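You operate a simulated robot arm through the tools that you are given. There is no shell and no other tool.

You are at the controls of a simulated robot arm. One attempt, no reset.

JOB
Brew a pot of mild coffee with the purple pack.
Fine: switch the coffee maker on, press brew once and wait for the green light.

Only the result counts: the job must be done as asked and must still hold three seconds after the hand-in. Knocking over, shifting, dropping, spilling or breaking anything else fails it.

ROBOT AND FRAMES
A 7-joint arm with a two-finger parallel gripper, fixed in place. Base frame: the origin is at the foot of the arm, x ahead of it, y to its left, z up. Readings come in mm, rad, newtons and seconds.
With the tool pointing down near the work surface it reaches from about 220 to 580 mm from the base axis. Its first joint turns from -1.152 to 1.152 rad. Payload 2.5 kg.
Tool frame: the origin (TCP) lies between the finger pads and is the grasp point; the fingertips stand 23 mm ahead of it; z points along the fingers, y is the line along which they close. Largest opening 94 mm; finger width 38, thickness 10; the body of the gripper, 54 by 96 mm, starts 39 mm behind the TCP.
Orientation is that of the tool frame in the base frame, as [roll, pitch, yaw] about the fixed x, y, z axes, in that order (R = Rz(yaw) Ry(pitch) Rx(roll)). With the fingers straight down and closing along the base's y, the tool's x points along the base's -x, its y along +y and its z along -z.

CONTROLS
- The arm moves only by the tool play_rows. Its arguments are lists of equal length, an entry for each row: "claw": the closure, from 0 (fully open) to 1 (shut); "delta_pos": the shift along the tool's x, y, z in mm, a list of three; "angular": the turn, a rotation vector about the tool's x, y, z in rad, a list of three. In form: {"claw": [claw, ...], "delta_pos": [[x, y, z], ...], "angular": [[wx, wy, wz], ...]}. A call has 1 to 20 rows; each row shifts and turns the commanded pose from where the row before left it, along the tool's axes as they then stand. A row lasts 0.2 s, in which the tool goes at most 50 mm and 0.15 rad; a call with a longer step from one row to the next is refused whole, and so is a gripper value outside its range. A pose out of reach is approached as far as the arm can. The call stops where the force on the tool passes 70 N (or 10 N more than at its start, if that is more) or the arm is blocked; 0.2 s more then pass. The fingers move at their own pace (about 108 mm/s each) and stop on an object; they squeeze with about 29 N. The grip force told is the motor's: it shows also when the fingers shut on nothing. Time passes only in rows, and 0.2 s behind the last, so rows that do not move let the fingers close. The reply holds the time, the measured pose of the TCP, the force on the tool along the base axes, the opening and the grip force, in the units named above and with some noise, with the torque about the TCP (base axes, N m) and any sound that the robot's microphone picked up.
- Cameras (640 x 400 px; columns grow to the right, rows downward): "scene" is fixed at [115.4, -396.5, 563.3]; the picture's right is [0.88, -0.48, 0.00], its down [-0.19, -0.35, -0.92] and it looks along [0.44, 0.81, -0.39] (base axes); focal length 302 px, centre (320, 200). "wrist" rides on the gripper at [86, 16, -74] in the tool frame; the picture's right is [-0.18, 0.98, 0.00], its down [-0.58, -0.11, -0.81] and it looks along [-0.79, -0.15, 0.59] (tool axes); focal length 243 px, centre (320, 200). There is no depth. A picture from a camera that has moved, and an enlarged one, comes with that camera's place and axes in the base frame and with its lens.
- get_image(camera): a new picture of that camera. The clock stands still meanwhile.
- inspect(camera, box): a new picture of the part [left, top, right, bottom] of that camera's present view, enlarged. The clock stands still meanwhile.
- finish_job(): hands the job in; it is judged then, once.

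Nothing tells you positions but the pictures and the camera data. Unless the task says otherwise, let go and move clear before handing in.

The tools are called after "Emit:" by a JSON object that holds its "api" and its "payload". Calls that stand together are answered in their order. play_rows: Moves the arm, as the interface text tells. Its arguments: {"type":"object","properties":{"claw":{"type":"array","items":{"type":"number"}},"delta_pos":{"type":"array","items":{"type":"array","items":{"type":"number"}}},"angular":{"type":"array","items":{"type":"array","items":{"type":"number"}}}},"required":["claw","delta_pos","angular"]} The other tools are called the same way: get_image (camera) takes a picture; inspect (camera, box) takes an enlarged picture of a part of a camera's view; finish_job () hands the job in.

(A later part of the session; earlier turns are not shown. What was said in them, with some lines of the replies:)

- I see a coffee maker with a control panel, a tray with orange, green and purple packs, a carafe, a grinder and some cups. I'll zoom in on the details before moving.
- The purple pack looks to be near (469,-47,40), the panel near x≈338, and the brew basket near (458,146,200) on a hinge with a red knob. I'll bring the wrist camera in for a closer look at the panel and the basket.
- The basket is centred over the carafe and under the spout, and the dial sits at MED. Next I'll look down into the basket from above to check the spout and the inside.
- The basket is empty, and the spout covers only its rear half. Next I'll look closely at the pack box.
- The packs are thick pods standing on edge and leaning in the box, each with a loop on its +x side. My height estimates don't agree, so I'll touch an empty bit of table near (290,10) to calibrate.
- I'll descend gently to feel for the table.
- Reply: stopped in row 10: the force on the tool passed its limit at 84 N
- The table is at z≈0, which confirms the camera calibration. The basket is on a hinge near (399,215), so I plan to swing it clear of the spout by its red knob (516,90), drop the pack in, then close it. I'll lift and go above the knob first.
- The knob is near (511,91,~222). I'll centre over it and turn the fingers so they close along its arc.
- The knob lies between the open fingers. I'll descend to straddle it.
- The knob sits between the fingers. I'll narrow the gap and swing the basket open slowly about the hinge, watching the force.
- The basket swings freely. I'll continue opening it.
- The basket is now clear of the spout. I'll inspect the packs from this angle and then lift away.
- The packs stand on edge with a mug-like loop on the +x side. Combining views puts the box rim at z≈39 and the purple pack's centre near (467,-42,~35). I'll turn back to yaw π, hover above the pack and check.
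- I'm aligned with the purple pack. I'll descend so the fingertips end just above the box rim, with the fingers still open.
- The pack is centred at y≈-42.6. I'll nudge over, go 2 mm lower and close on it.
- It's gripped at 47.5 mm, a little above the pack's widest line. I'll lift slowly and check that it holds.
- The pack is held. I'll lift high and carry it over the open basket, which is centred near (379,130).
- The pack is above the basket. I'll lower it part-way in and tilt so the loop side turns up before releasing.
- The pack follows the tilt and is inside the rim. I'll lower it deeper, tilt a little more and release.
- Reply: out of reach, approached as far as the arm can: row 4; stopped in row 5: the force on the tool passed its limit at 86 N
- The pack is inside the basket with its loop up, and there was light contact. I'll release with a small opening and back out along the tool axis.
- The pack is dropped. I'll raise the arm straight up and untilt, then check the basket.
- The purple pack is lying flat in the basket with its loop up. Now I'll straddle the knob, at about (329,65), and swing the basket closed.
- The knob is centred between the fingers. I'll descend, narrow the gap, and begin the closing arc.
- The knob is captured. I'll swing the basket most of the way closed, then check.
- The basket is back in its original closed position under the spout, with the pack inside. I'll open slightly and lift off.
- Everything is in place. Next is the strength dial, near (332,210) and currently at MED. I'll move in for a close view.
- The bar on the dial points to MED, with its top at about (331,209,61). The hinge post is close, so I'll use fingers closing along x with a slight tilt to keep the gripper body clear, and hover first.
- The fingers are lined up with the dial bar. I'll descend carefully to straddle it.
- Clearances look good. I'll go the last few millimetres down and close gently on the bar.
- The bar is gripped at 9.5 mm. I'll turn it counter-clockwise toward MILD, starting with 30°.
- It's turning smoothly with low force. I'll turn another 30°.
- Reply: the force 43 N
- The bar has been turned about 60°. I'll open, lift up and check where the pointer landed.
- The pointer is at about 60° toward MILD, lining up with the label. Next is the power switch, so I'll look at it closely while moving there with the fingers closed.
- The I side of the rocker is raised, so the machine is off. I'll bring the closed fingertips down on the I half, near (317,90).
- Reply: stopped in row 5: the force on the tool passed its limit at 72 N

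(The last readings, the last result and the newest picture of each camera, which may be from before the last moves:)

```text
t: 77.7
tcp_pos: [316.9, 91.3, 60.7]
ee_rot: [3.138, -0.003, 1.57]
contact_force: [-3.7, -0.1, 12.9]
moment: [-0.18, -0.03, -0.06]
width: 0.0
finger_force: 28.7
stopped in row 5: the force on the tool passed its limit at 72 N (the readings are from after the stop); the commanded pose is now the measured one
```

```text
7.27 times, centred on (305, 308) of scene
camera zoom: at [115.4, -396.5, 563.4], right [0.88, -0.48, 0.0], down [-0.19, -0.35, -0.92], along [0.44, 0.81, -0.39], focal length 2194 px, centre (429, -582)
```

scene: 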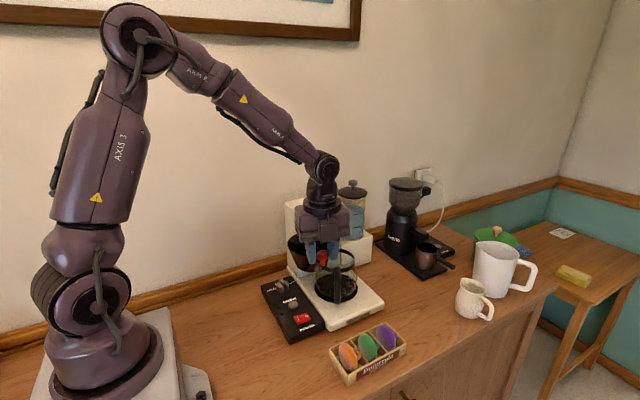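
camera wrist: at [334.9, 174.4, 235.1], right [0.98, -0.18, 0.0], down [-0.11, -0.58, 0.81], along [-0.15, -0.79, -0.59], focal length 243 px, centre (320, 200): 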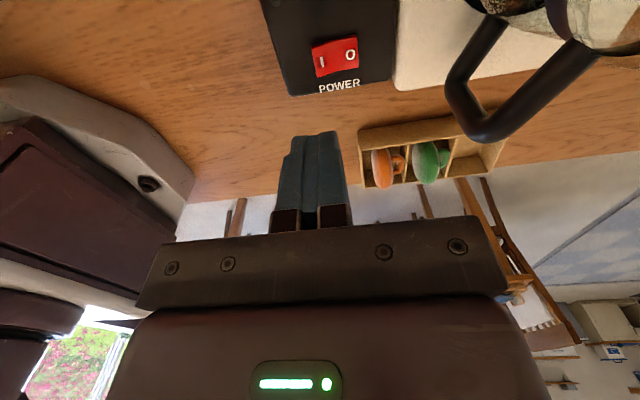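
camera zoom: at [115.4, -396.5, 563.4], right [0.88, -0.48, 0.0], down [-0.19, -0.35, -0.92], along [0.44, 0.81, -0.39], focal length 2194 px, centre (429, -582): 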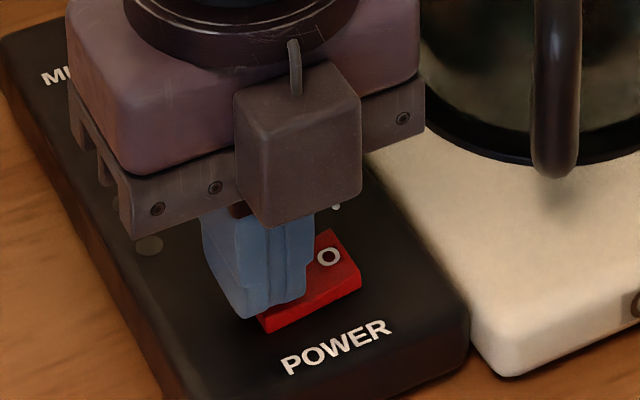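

The rocker looks flipped. I'll lift and check for a lit indicator.

Emit:
{"api": "play_rows", "payload": {"claw": [1, 1, 1, 1, 1], "delta_pos": [[0, 0, -5], [0, 0, -15], [0, 0, -25], [0, 0, -25], [0, 0, 0]], "angular": [[0, 0, 0], [0, 0, 0], [0, 0, 0], [0, 0, 0], [0, 0, 0]]}}

Emit:
{"api": "inspect", "payload": {"camera": "scene", "box": [260, 270, 340, 335]}}

Emit:
{"api": "get_image", "payload": {"camera": "wrist"}}

```text
t: 78.9
tcp_pos: [315.9, 91.5, 130.2]
ee_rot: [3.141, -0.003, 1.57]
contact_force: [0.1, -0.1, -0.1]
moment: [0.01, -0.02, 0.01]
width: 0.0
finger_force: 29.1
```

```text
6.15 times, centred on (300, 302) of scene
camera zoom: at [115.4, -396.5, 563.3], right [0.88, -0.48, 0.0], down [-0.19, -0.35, -0.92], along [0.44, 0.81, -0.39], focal length 1857 px, centre (443, -431)
```

zoom: 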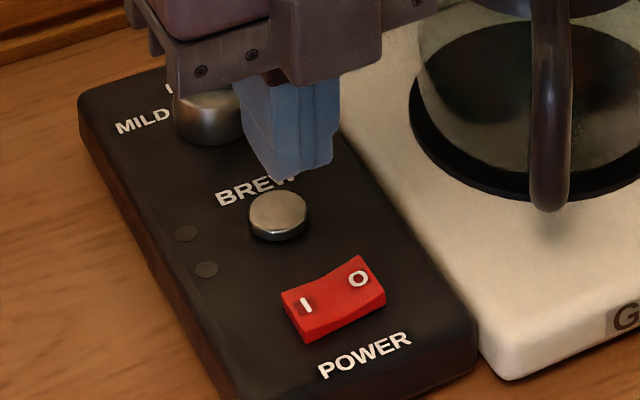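

```text
taken
camera wrist: at [331.2, 175.6, 206.7], right [0.98, -0.19, 0.0], down [-0.11, -0.58, 0.8], along [-0.15, -0.79, -0.59], focal length 243 px, centre (320, 200)
```

wrist: 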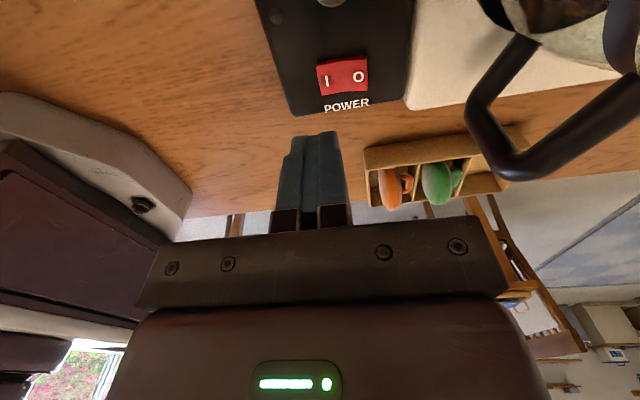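

Emit:
{"api": "inspect", "payload": {"camera": "scene", "box": [280, 295, 330, 335]}}

Emit:
{"api": "inspect", "payload": {"camera": "wrist", "box": [250, 0, 430, 120]}}

```text
10.00 times, centred on (305, 315) of scene
camera zoom: at [115.4, -396.5, 563.3], right [0.88, -0.48, 0.0], down [-0.19, -0.35, -0.92], along [0.44, 0.81, -0.39], focal length 3017 px, centre (470, -950)
```

zoom: 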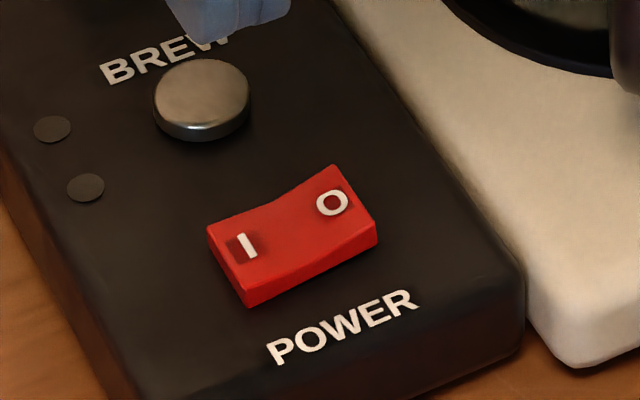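

```text
3.33 times, centred on (340, 60) of wrist
camera zoom: at [331.2, 175.6, 206.7], right [0.98, -0.19, 0.0], down [-0.11, -0.58, 0.8], along [-0.15, -0.79, -0.59], focal length 809 px, centre (253, 667)
```

zoom: 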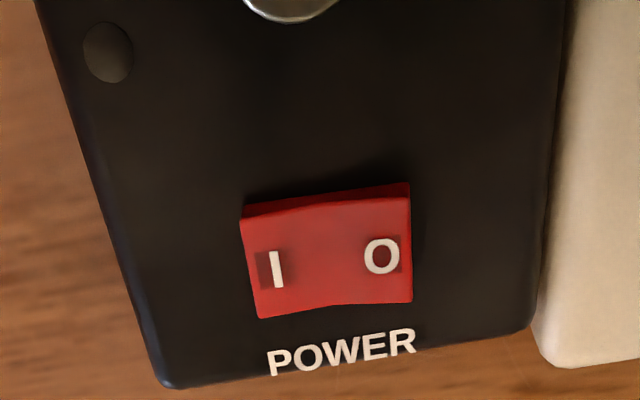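

The rocker is now tilted to I, so power is on. Next is the BREW button near (330,142); I'll hover over it and verify.

Emit:
{"api": "play_rows", "payload": {"claw": [1, 1, 1, 1, 1], "delta_pos": [[17, 4.7, 0], [17, 4.7, 0], [16.5, 4.7, 0], [0, 0, 30], [0, 0, 0]], "angular": [[0, 0, 0], [0, 0, 0], [0, 0, 0], [0, 0, 0], [0, 0, 0]]}}

Emit:
{"api": "inspect", "payload": {"camera": "scene", "box": [260, 260, 340, 325]}}

Emit:
{"api": "get_image", "payload": {"camera": "wrist"}}

```text
t: 80.1
tcp_pos: [328.9, 140.5, 100.7]
ee_rot: [3.139, -0.004, 1.569]
contact_force: [-0.2, 0.5, 0.2]
moment: [0.0, 0.01, 0.03]
width: 0.2
finger_force: 28.6
```

```text
6.15 times, centred on (300, 292) of scene
camera zoom: at [115.5, -396.5, 563.3], right [0.88, -0.48, 0.0], down [-0.19, -0.35, -0.92], along [0.44, 0.81, -0.39], focal length 1857 px, centre (443, -369)
```

zoom: 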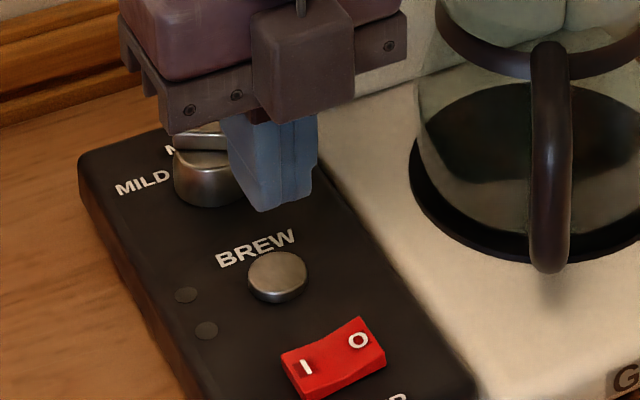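

```text
taken
camera wrist: at [345.1, 225.7, 176.6], right [0.98, -0.19, 0.0], down [-0.11, -0.58, 0.8], along [-0.15, -0.79, -0.59], focal length 243 px, centre (320, 200)
```

wrist: 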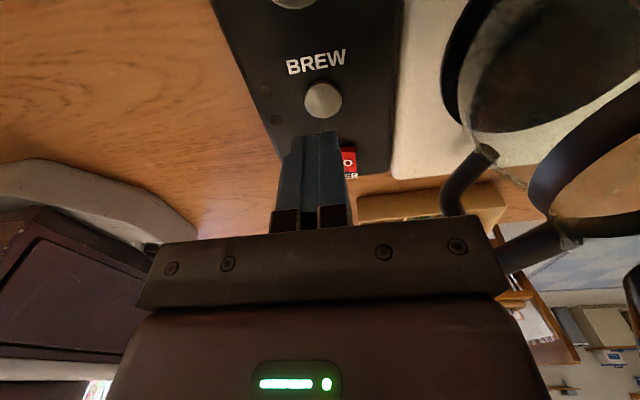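

The button is right under the fingertips at about (331,143). I'll press it once.

Emit:
{"api": "play_rows", "payload": {"claw": [1, 1, 1, 1, 1, 1, 1, 1, 1], "delta_pos": [[3, 2, 12], [0, 0, 10], [0, 0, 6], [0, 0, 2], [0, 0, 1.5], [0, 0, 1.5], [0, 0, 1], [0, 0, 1], [0, 0, 1]], "angular": [[0, 0, 0], [0, 0, 0], [0, 0, 0], [0, 0, 0], [0, 0, 0], [0, 0, 0], [0, 0, 0], [0, 0, 0], [0, 0, 0]]}}

```text
t: 82.1
tcp_pos: [332.9, 144.0, 63.6]
ee_rot: [3.137, -0.003, 1.569]
contact_force: [0.5, -0.6, 0.2]
moment: [0.01, 0.03, 0.02]
width: 0.0
finger_force: 29.2
```

Emit:
{"api": "play_rows", "payload": {"claw": [1, 1, 1, 1, 1, 1], "delta_pos": [[0, 0, 1], [0, 0, 1], [0, 0, 1], [0, 0, 1], [0, 0, 1], [0, 0, 1]], "angular": [[0, 0, 0], [0, 0, 0], [0, 0, 0], [0, 0, 0], [0, 0, 0], [0, 0, 0]]}}

Emit:
{"api": "inspect", "payload": {"camera": "scene", "box": [260, 260, 340, 325]}}

```text
t: 83.5
tcp_pos: [334.0, 143.3, 58.7]
ee_rot: [3.139, -0.003, 1.569]
contact_force: [0.7, 0.6, 0.8]
moment: [0.01, 0.02, 0.02]
width: 0.0
finger_force: 29.4
```

```text
6.15 times, centred on (300, 292) of scene
camera zoom: at [115.4, -396.5, 563.3], right [0.88, -0.48, 0.0], down [-0.19, -0.35, -0.92], along [0.44, 0.81, -0.39], focal length 1857 px, centre (443, -369)
```

zoom: 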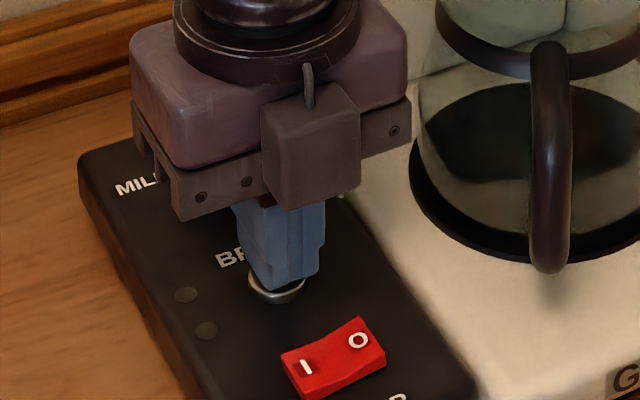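

Emit:
{"api": "play_rows", "payload": {"claw": [1, 1, 1, 1, 1, 1], "delta_pos": [[0, 0, 1], [0, 0, 1], [0, 0, 1], [0, 0, 1], [0, 0, 1], [0, 0, 1]], "angular": [[0, 0, 0], [0, 0, 0], [0, 0, 0], [0, 0, 0], [0, 0, 0], [0, 0, 0]]}}

Emit:
{"api": "inspect", "payload": {"camera": "scene", "box": [260, 260, 340, 325]}}

```text
t: 84.9
tcp_pos: [333.4, 144.5, 53.2]
ee_rot: [3.141, -0.003, 1.568]
contact_force: [-7.4, -6.7, 27.0]
moment: [-0.49, 0.21, -0.13]
width: 0.0
finger_force: 28.7
heard: click
```

```text
6.15 times, centred on (300, 292) of scene
camera zoom: at [115.3, -396.5, 563.3], right [0.88, -0.48, 0.0], down [-0.19, -0.35, -0.92], along [0.44, 0.81, -0.39], focal length 1857 px, centre (443, -369)
```

zoom: 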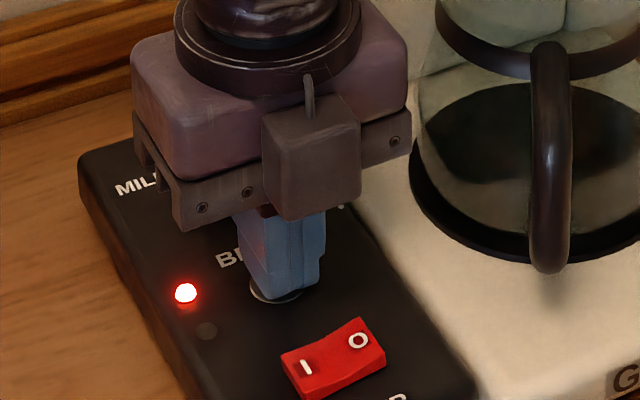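

A click sounded and the red brewing light came on. I'll lift straight off the button and move clear, then wait for the green light.

Emit:
{"api": "play_rows", "payload": {"claw": [1, 1, 1, 1, 1, 1], "delta_pos": [[0, 0, -10], [0, 0, -20], [0, 0, -30], [0, 0, -40], [0, 0, -40], [0, 0, 0]], "angular": [[0, 0, 0], [0, 0, 0], [0, 0, 0], [0, 0, 0], [0, 0, 0], [0, 0, 0]]}}

Emit:
{"api": "get_image", "payload": {"camera": "scene"}}

Emit:
{"api": "inspect", "payload": {"camera": "scene", "box": [250, 180, 410, 340]}}

```text
t: 86.3
tcp_pos: [332.6, 142.8, 190.5]
ee_rot: [3.14, -0.003, 1.569]
contact_force: [-0.7, 0.1, -0.6]
moment: [-0.02, 0.0, 0.02]
width: 0.0
finger_force: 28.9
```

```text
taken
```

scene: 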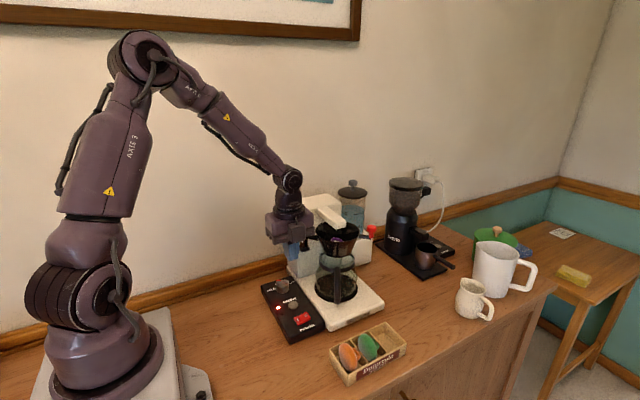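

```text
2.50 times, centred on (330, 260) of scene
camera zoom: at [115.4, -396.5, 563.3], right [0.88, -0.48, 0.0], down [-0.19, -0.35, -0.92], along [0.44, 0.81, -0.39], focal length 754 px, centre (295, 50)
```

zoom: 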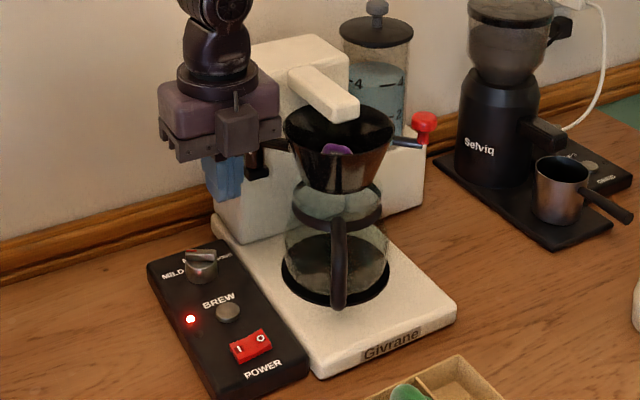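

It's brewing. I'll move clear and wait.

Emit:
{"api": "play_rows", "payload": {"claw": [1, 1, 1, 1, 1, 1, 1, 1, 1, 1, 1, 1, 1, 1, 1, 1, 1, 1, 1, 1], "delta_pos": [[-10, -5, -25], [-20, -8, -30], [-20, -8, -30], [-20, -8, -30], [-20, -8, -20], [0, 0, 0], [0, 0, 0], [0, 0, 0], [0, 0, 0], [0, 0, 0], [0, 0, 0], [0, 0, 0], [0, 0, 0], [0, 0, 0], [0, 0, 0], [0, 0, 0], [0, 0, 0], [0, 0, 0], [0, 0, 0], [0, 0, 0]], "angular": [[0, 0, 0], [0, 0, 0], [0, 0, 0], [0, 0, 0], [0, 0, 0], [0, 0, 0], [0, 0, 0], [0, 0, 0], [0, 0, 0], [0, 0, 0], [0, 0, 0], [0, 0, 0], [0, 0, 0], [0, 0, 0], [0, 0, 0], [0, 0, 0], [0, 0, 0], [0, 0, 0], [0, 0, 0], [0, 0, 0]]}}

Emit:
{"api": "inspect", "payload": {"camera": "scene", "box": [250, 180, 410, 340]}}

```text
t: 90.5
tcp_pos: [296.5, 54.7, 326.4]
ee_rot: [3.139, -0.003, 1.569]
contact_force: [-0.5, 0.0, 0.4]
moment: [-0.01, -0.02, -0.03]
width: 0.0
finger_force: 29.2
```

```text
2.50 times, centred on (330, 260) of scene
camera zoom: at [115.4, -396.5, 563.3], right [0.88, -0.48, 0.0], down [-0.19, -0.35, -0.92], along [0.44, 0.81, -0.39], focal length 754 px, centre (295, 50)
```

zoom: 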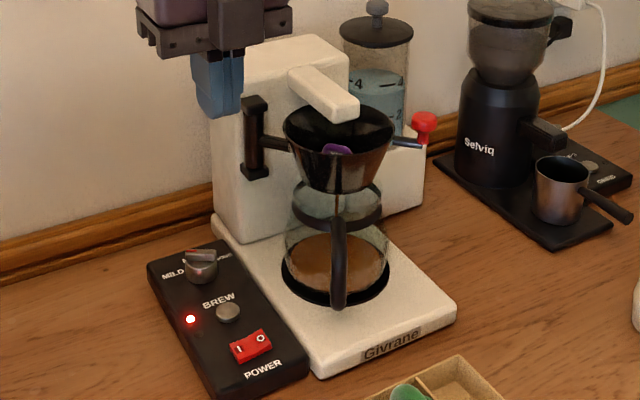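

Coffee is dripping into the carafe and the light is still red. I'll keep waiting.

Emit:
{"api": "play_rows", "payload": {"claw": [1, 1, 1, 1, 1, 1, 1, 1, 1, 1, 1, 1, 1, 1, 1, 1, 1, 1, 1, 1], "delta_pos": [[0, 0, 0], [0, 0, 0], [0, 0, 0], [0, 0, 0], [0, 0, 0], [0, 0, 0], [0, 0, 0], [0, 0, 0], [0, 0, 0], [0, 0, 0], [0, 0, 0], [0, 0, 0], [0, 0, 0], [0, 0, 0], [0, 0, 0], [0, 0, 0], [0, 0, 0], [0, 0, 0], [0, 0, 0], [0, 0, 0]], "angular": [[0, 0, 0], [0, 0, 0], [0, 0, 0], [0, 0, 0], [0, 0, 0], [0, 0, 0], [0, 0, 0], [0, 0, 0], [0, 0, 0], [0, 0, 0], [0, 0, 0], [0, 0, 0], [0, 0, 0], [0, 0, 0], [0, 0, 0], [0, 0, 0], [0, 0, 0], [0, 0, 0], [0, 0, 0], [0, 0, 0]]}}

Emit:
{"api": "play_rows", "payload": {"claw": [1, 1, 1, 1, 1, 1, 1, 1, 1, 1, 1, 1, 1, 1, 1, 1, 1, 1, 1, 1], "delta_pos": [[0, 0, 0], [0, 0, 0], [0, 0, 0], [0, 0, 0], [0, 0, 0], [0, 0, 0], [0, 0, 0], [0, 0, 0], [0, 0, 0], [0, 0, 0], [0, 0, 0], [0, 0, 0], [0, 0, 0], [0, 0, 0], [0, 0, 0], [0, 0, 0], [0, 0, 0], [0, 0, 0], [0, 0, 0], [0, 0, 0]], "angular": [[0, 0, 0], [0, 0, 0], [0, 0, 0], [0, 0, 0], [0, 0, 0], [0, 0, 0], [0, 0, 0], [0, 0, 0], [0, 0, 0], [0, 0, 0], [0, 0, 0], [0, 0, 0], [0, 0, 0], [0, 0, 0], [0, 0, 0], [0, 0, 0], [0, 0, 0], [0, 0, 0], [0, 0, 0], [0, 0, 0]]}}

Emit:
{"api": "inspect", "payload": {"camera": "scene", "box": [250, 180, 410, 340]}}

```text
t: 94.7
tcp_pos: [296.5, 54.0, 326.6]
ee_rot: [3.14, -0.003, 1.569]
contact_force: [-0.6, 1.2, 0.7]
moment: [0.01, 0.0, -0.02]
width: 0.1
finger_force: 29.2
```

```text
t: 98.9
tcp_pos: [295.3, 53.8, 325.5]
ee_rot: [3.14, -0.004, 1.568]
contact_force: [-0.1, -0.4, -0.1]
moment: [0.04, -0.04, 0.0]
width: 0.0
finger_force: 29.2
```

```text
2.50 times, centred on (330, 260) of scene
camera zoom: at [115.4, -396.5, 563.3], right [0.88, -0.48, 0.0], down [-0.19, -0.35, -0.92], along [0.44, 0.81, -0.39], focal length 754 px, centre (295, 50)
```

zoom: 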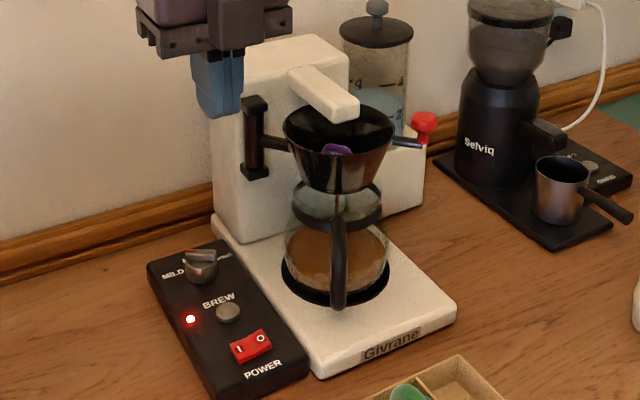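

The tank is draining and the carafe is filling, with the light still red. I'll wait longer.

Emit:
{"api": "play_rows", "payload": {"claw": [1, 1, 1, 1, 1, 1, 1, 1, 1, 1, 1, 1, 1, 1, 1, 1, 1, 1, 1, 1], "delta_pos": [[0, 0, 0], [0, 0, 0], [0, 0, 0], [0, 0, 0], [0, 0, 0], [0, 0, 0], [0, 0, 0], [0, 0, 0], [0, 0, 0], [0, 0, 0], [0, 0, 0], [0, 0, 0], [0, 0, 0], [0, 0, 0], [0, 0, 0], [0, 0, 0], [0, 0, 0], [0, 0, 0], [0, 0, 0], [0, 0, 0]], "angular": [[0, 0, 0], [0, 0, 0], [0, 0, 0], [0, 0, 0], [0, 0, 0], [0, 0, 0], [0, 0, 0], [0, 0, 0], [0, 0, 0], [0, 0, 0], [0, 0, 0], [0, 0, 0], [0, 0, 0], [0, 0, 0], [0, 0, 0], [0, 0, 0], [0, 0, 0], [0, 0, 0], [0, 0, 0], [0, 0, 0]]}}

Emit:
{"api": "play_rows", "payload": {"claw": [1, 1, 1, 1, 1, 1, 1, 1, 1, 1, 1, 1, 1, 1, 1, 1, 1, 1, 1, 1], "delta_pos": [[0, 0, 0], [0, 0, 0], [0, 0, 0], [0, 0, 0], [0, 0, 0], [0, 0, 0], [0, 0, 0], [0, 0, 0], [0, 0, 0], [0, 0, 0], [0, 0, 0], [0, 0, 0], [0, 0, 0], [0, 0, 0], [0, 0, 0], [0, 0, 0], [0, 0, 0], [0, 0, 0], [0, 0, 0], [0, 0, 0]], "angular": [[0, 0, 0], [0, 0, 0], [0, 0, 0], [0, 0, 0], [0, 0, 0], [0, 0, 0], [0, 0, 0], [0, 0, 0], [0, 0, 0], [0, 0, 0], [0, 0, 0], [0, 0, 0], [0, 0, 0], [0, 0, 0], [0, 0, 0], [0, 0, 0], [0, 0, 0], [0, 0, 0], [0, 0, 0], [0, 0, 0]]}}

Emit:
{"api": "inspect", "payload": {"camera": "scene", "box": [250, 180, 410, 340]}}

```text
t: 103.1
tcp_pos: [296.3, 54.1, 327.4]
ee_rot: [3.139, -0.003, 1.568]
contact_force: [0.2, -0.8, -0.3]
moment: [-0.03, -0.04, 0.01]
width: 0.0
finger_force: 29.0
```

```text
t: 107.3
tcp_pos: [295.9, 53.1, 327.5]
ee_rot: [3.139, -0.004, 1.569]
contact_force: [-0.4, -0.5, -0.7]
moment: [0.01, 0.01, 0.04]
width: 0.1
finger_force: 29.1
```

```text
2.50 times, centred on (330, 260) of scene
camera zoom: at [115.4, -396.5, 563.3], right [0.88, -0.48, 0.0], down [-0.19, -0.35, -0.92], along [0.44, 0.81, -0.39], focal length 754 px, centre (295, 50)
```

zoom: 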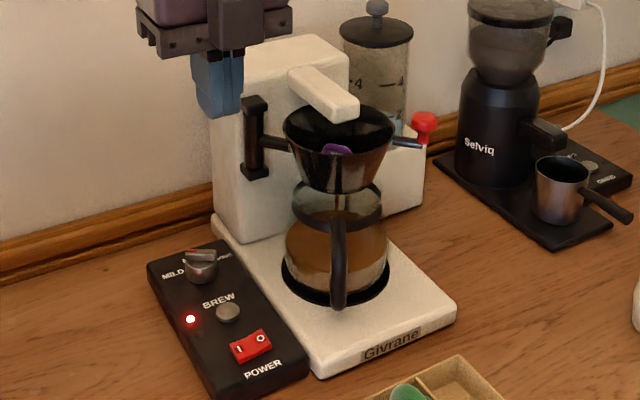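

It's still brewing, with the tank nearly empty. I'll wait more.

Emit:
{"api": "play_rows", "payload": {"claw": [1, 1, 1, 1, 1, 1, 1, 1, 1, 1, 1, 1, 1, 1, 1, 1, 1, 1, 1, 1], "delta_pos": [[0, 0, 0], [0, 0, 0], [0, 0, 0], [0, 0, 0], [0, 0, 0], [0, 0, 0], [0, 0, 0], [0, 0, 0], [0, 0, 0], [0, 0, 0], [0, 0, 0], [0, 0, 0], [0, 0, 0], [0, 0, 0], [0, 0, 0], [0, 0, 0], [0, 0, 0], [0, 0, 0], [0, 0, 0], [0, 0, 0]], "angular": [[0, 0, 0], [0, 0, 0], [0, 0, 0], [0, 0, 0], [0, 0, 0], [0, 0, 0], [0, 0, 0], [0, 0, 0], [0, 0, 0], [0, 0, 0], [0, 0, 0], [0, 0, 0], [0, 0, 0], [0, 0, 0], [0, 0, 0], [0, 0, 0], [0, 0, 0], [0, 0, 0], [0, 0, 0], [0, 0, 0]]}}

Emit:
{"api": "play_rows", "payload": {"claw": [1, 1, 1, 1, 1, 1, 1, 1, 1, 1, 1, 1, 1, 1, 1, 1, 1, 1, 1, 1], "delta_pos": [[0, 0, 0], [0, 0, 0], [0, 0, 0], [0, 0, 0], [0, 0, 0], [0, 0, 0], [0, 0, 0], [0, 0, 0], [0, 0, 0], [0, 0, 0], [0, 0, 0], [0, 0, 0], [0, 0, 0], [0, 0, 0], [0, 0, 0], [0, 0, 0], [0, 0, 0], [0, 0, 0], [0, 0, 0], [0, 0, 0]], "angular": [[0, 0, 0], [0, 0, 0], [0, 0, 0], [0, 0, 0], [0, 0, 0], [0, 0, 0], [0, 0, 0], [0, 0, 0], [0, 0, 0], [0, 0, 0], [0, 0, 0], [0, 0, 0], [0, 0, 0], [0, 0, 0], [0, 0, 0], [0, 0, 0], [0, 0, 0], [0, 0, 0], [0, 0, 0], [0, 0, 0]]}}

Emit:
{"api": "inspect", "payload": {"camera": "scene", "box": [250, 180, 410, 340]}}

```text
t: 111.5
tcp_pos: [295.3, 54.6, 328.6]
ee_rot: [3.14, -0.003, 1.569]
contact_force: [0.4, -0.1, -0.1]
moment: [-0.01, -0.05, 0.02]
width: 0.0
finger_force: 28.7
```

```text
t: 115.7
tcp_pos: [296.1, 53.9, 326.4]
ee_rot: [-3.141, -0.005, 1.568]
contact_force: [0.9, 0.7, 0.1]
moment: [0.01, 0.02, -0.01]
width: 0.2
finger_force: 29.4
```

```text
2.50 times, centred on (330, 260) of scene
camera zoom: at [115.4, -396.5, 563.3], right [0.88, -0.48, 0.0], down [-0.19, -0.35, -0.92], along [0.44, 0.81, -0.39], focal length 754 px, centre (295, 50)
```

zoom: 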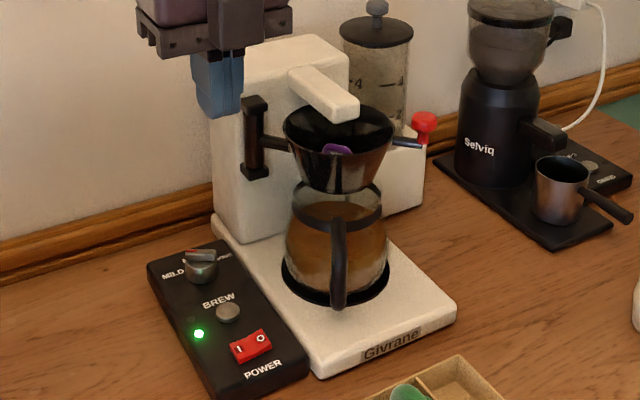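

The green light is on, the carafe is full, the arm is clear and everything else is undisturbed. I'm handing the job in.

Emit:
{"api": "finish_job", "payload": {}}

```text
The job is handed in.
```

The coffee is brewed: the purple pack is in the basket, the dial is on MILD, and the green light came on with the carafe full. I've handed the job in, but the hand-in gave no verdict.

- **Pack:** I swung the basket out by its red knob and set the purple pack in it, lying flat. Then I swung the basket back to its starting position under the spout.
- **Strength:** I turned the dial from MED to MILD by about 60°. The pointer lines up with the MILD label.
- **Brewing:** I switched the power to I and pressed brew once. It clicked, the light went red, and it turned green about 30 seconds later.
- **Surroundings:** I saw nothing else knocked over, moved or spilled. The arm is clear of the machine and holding nothing.
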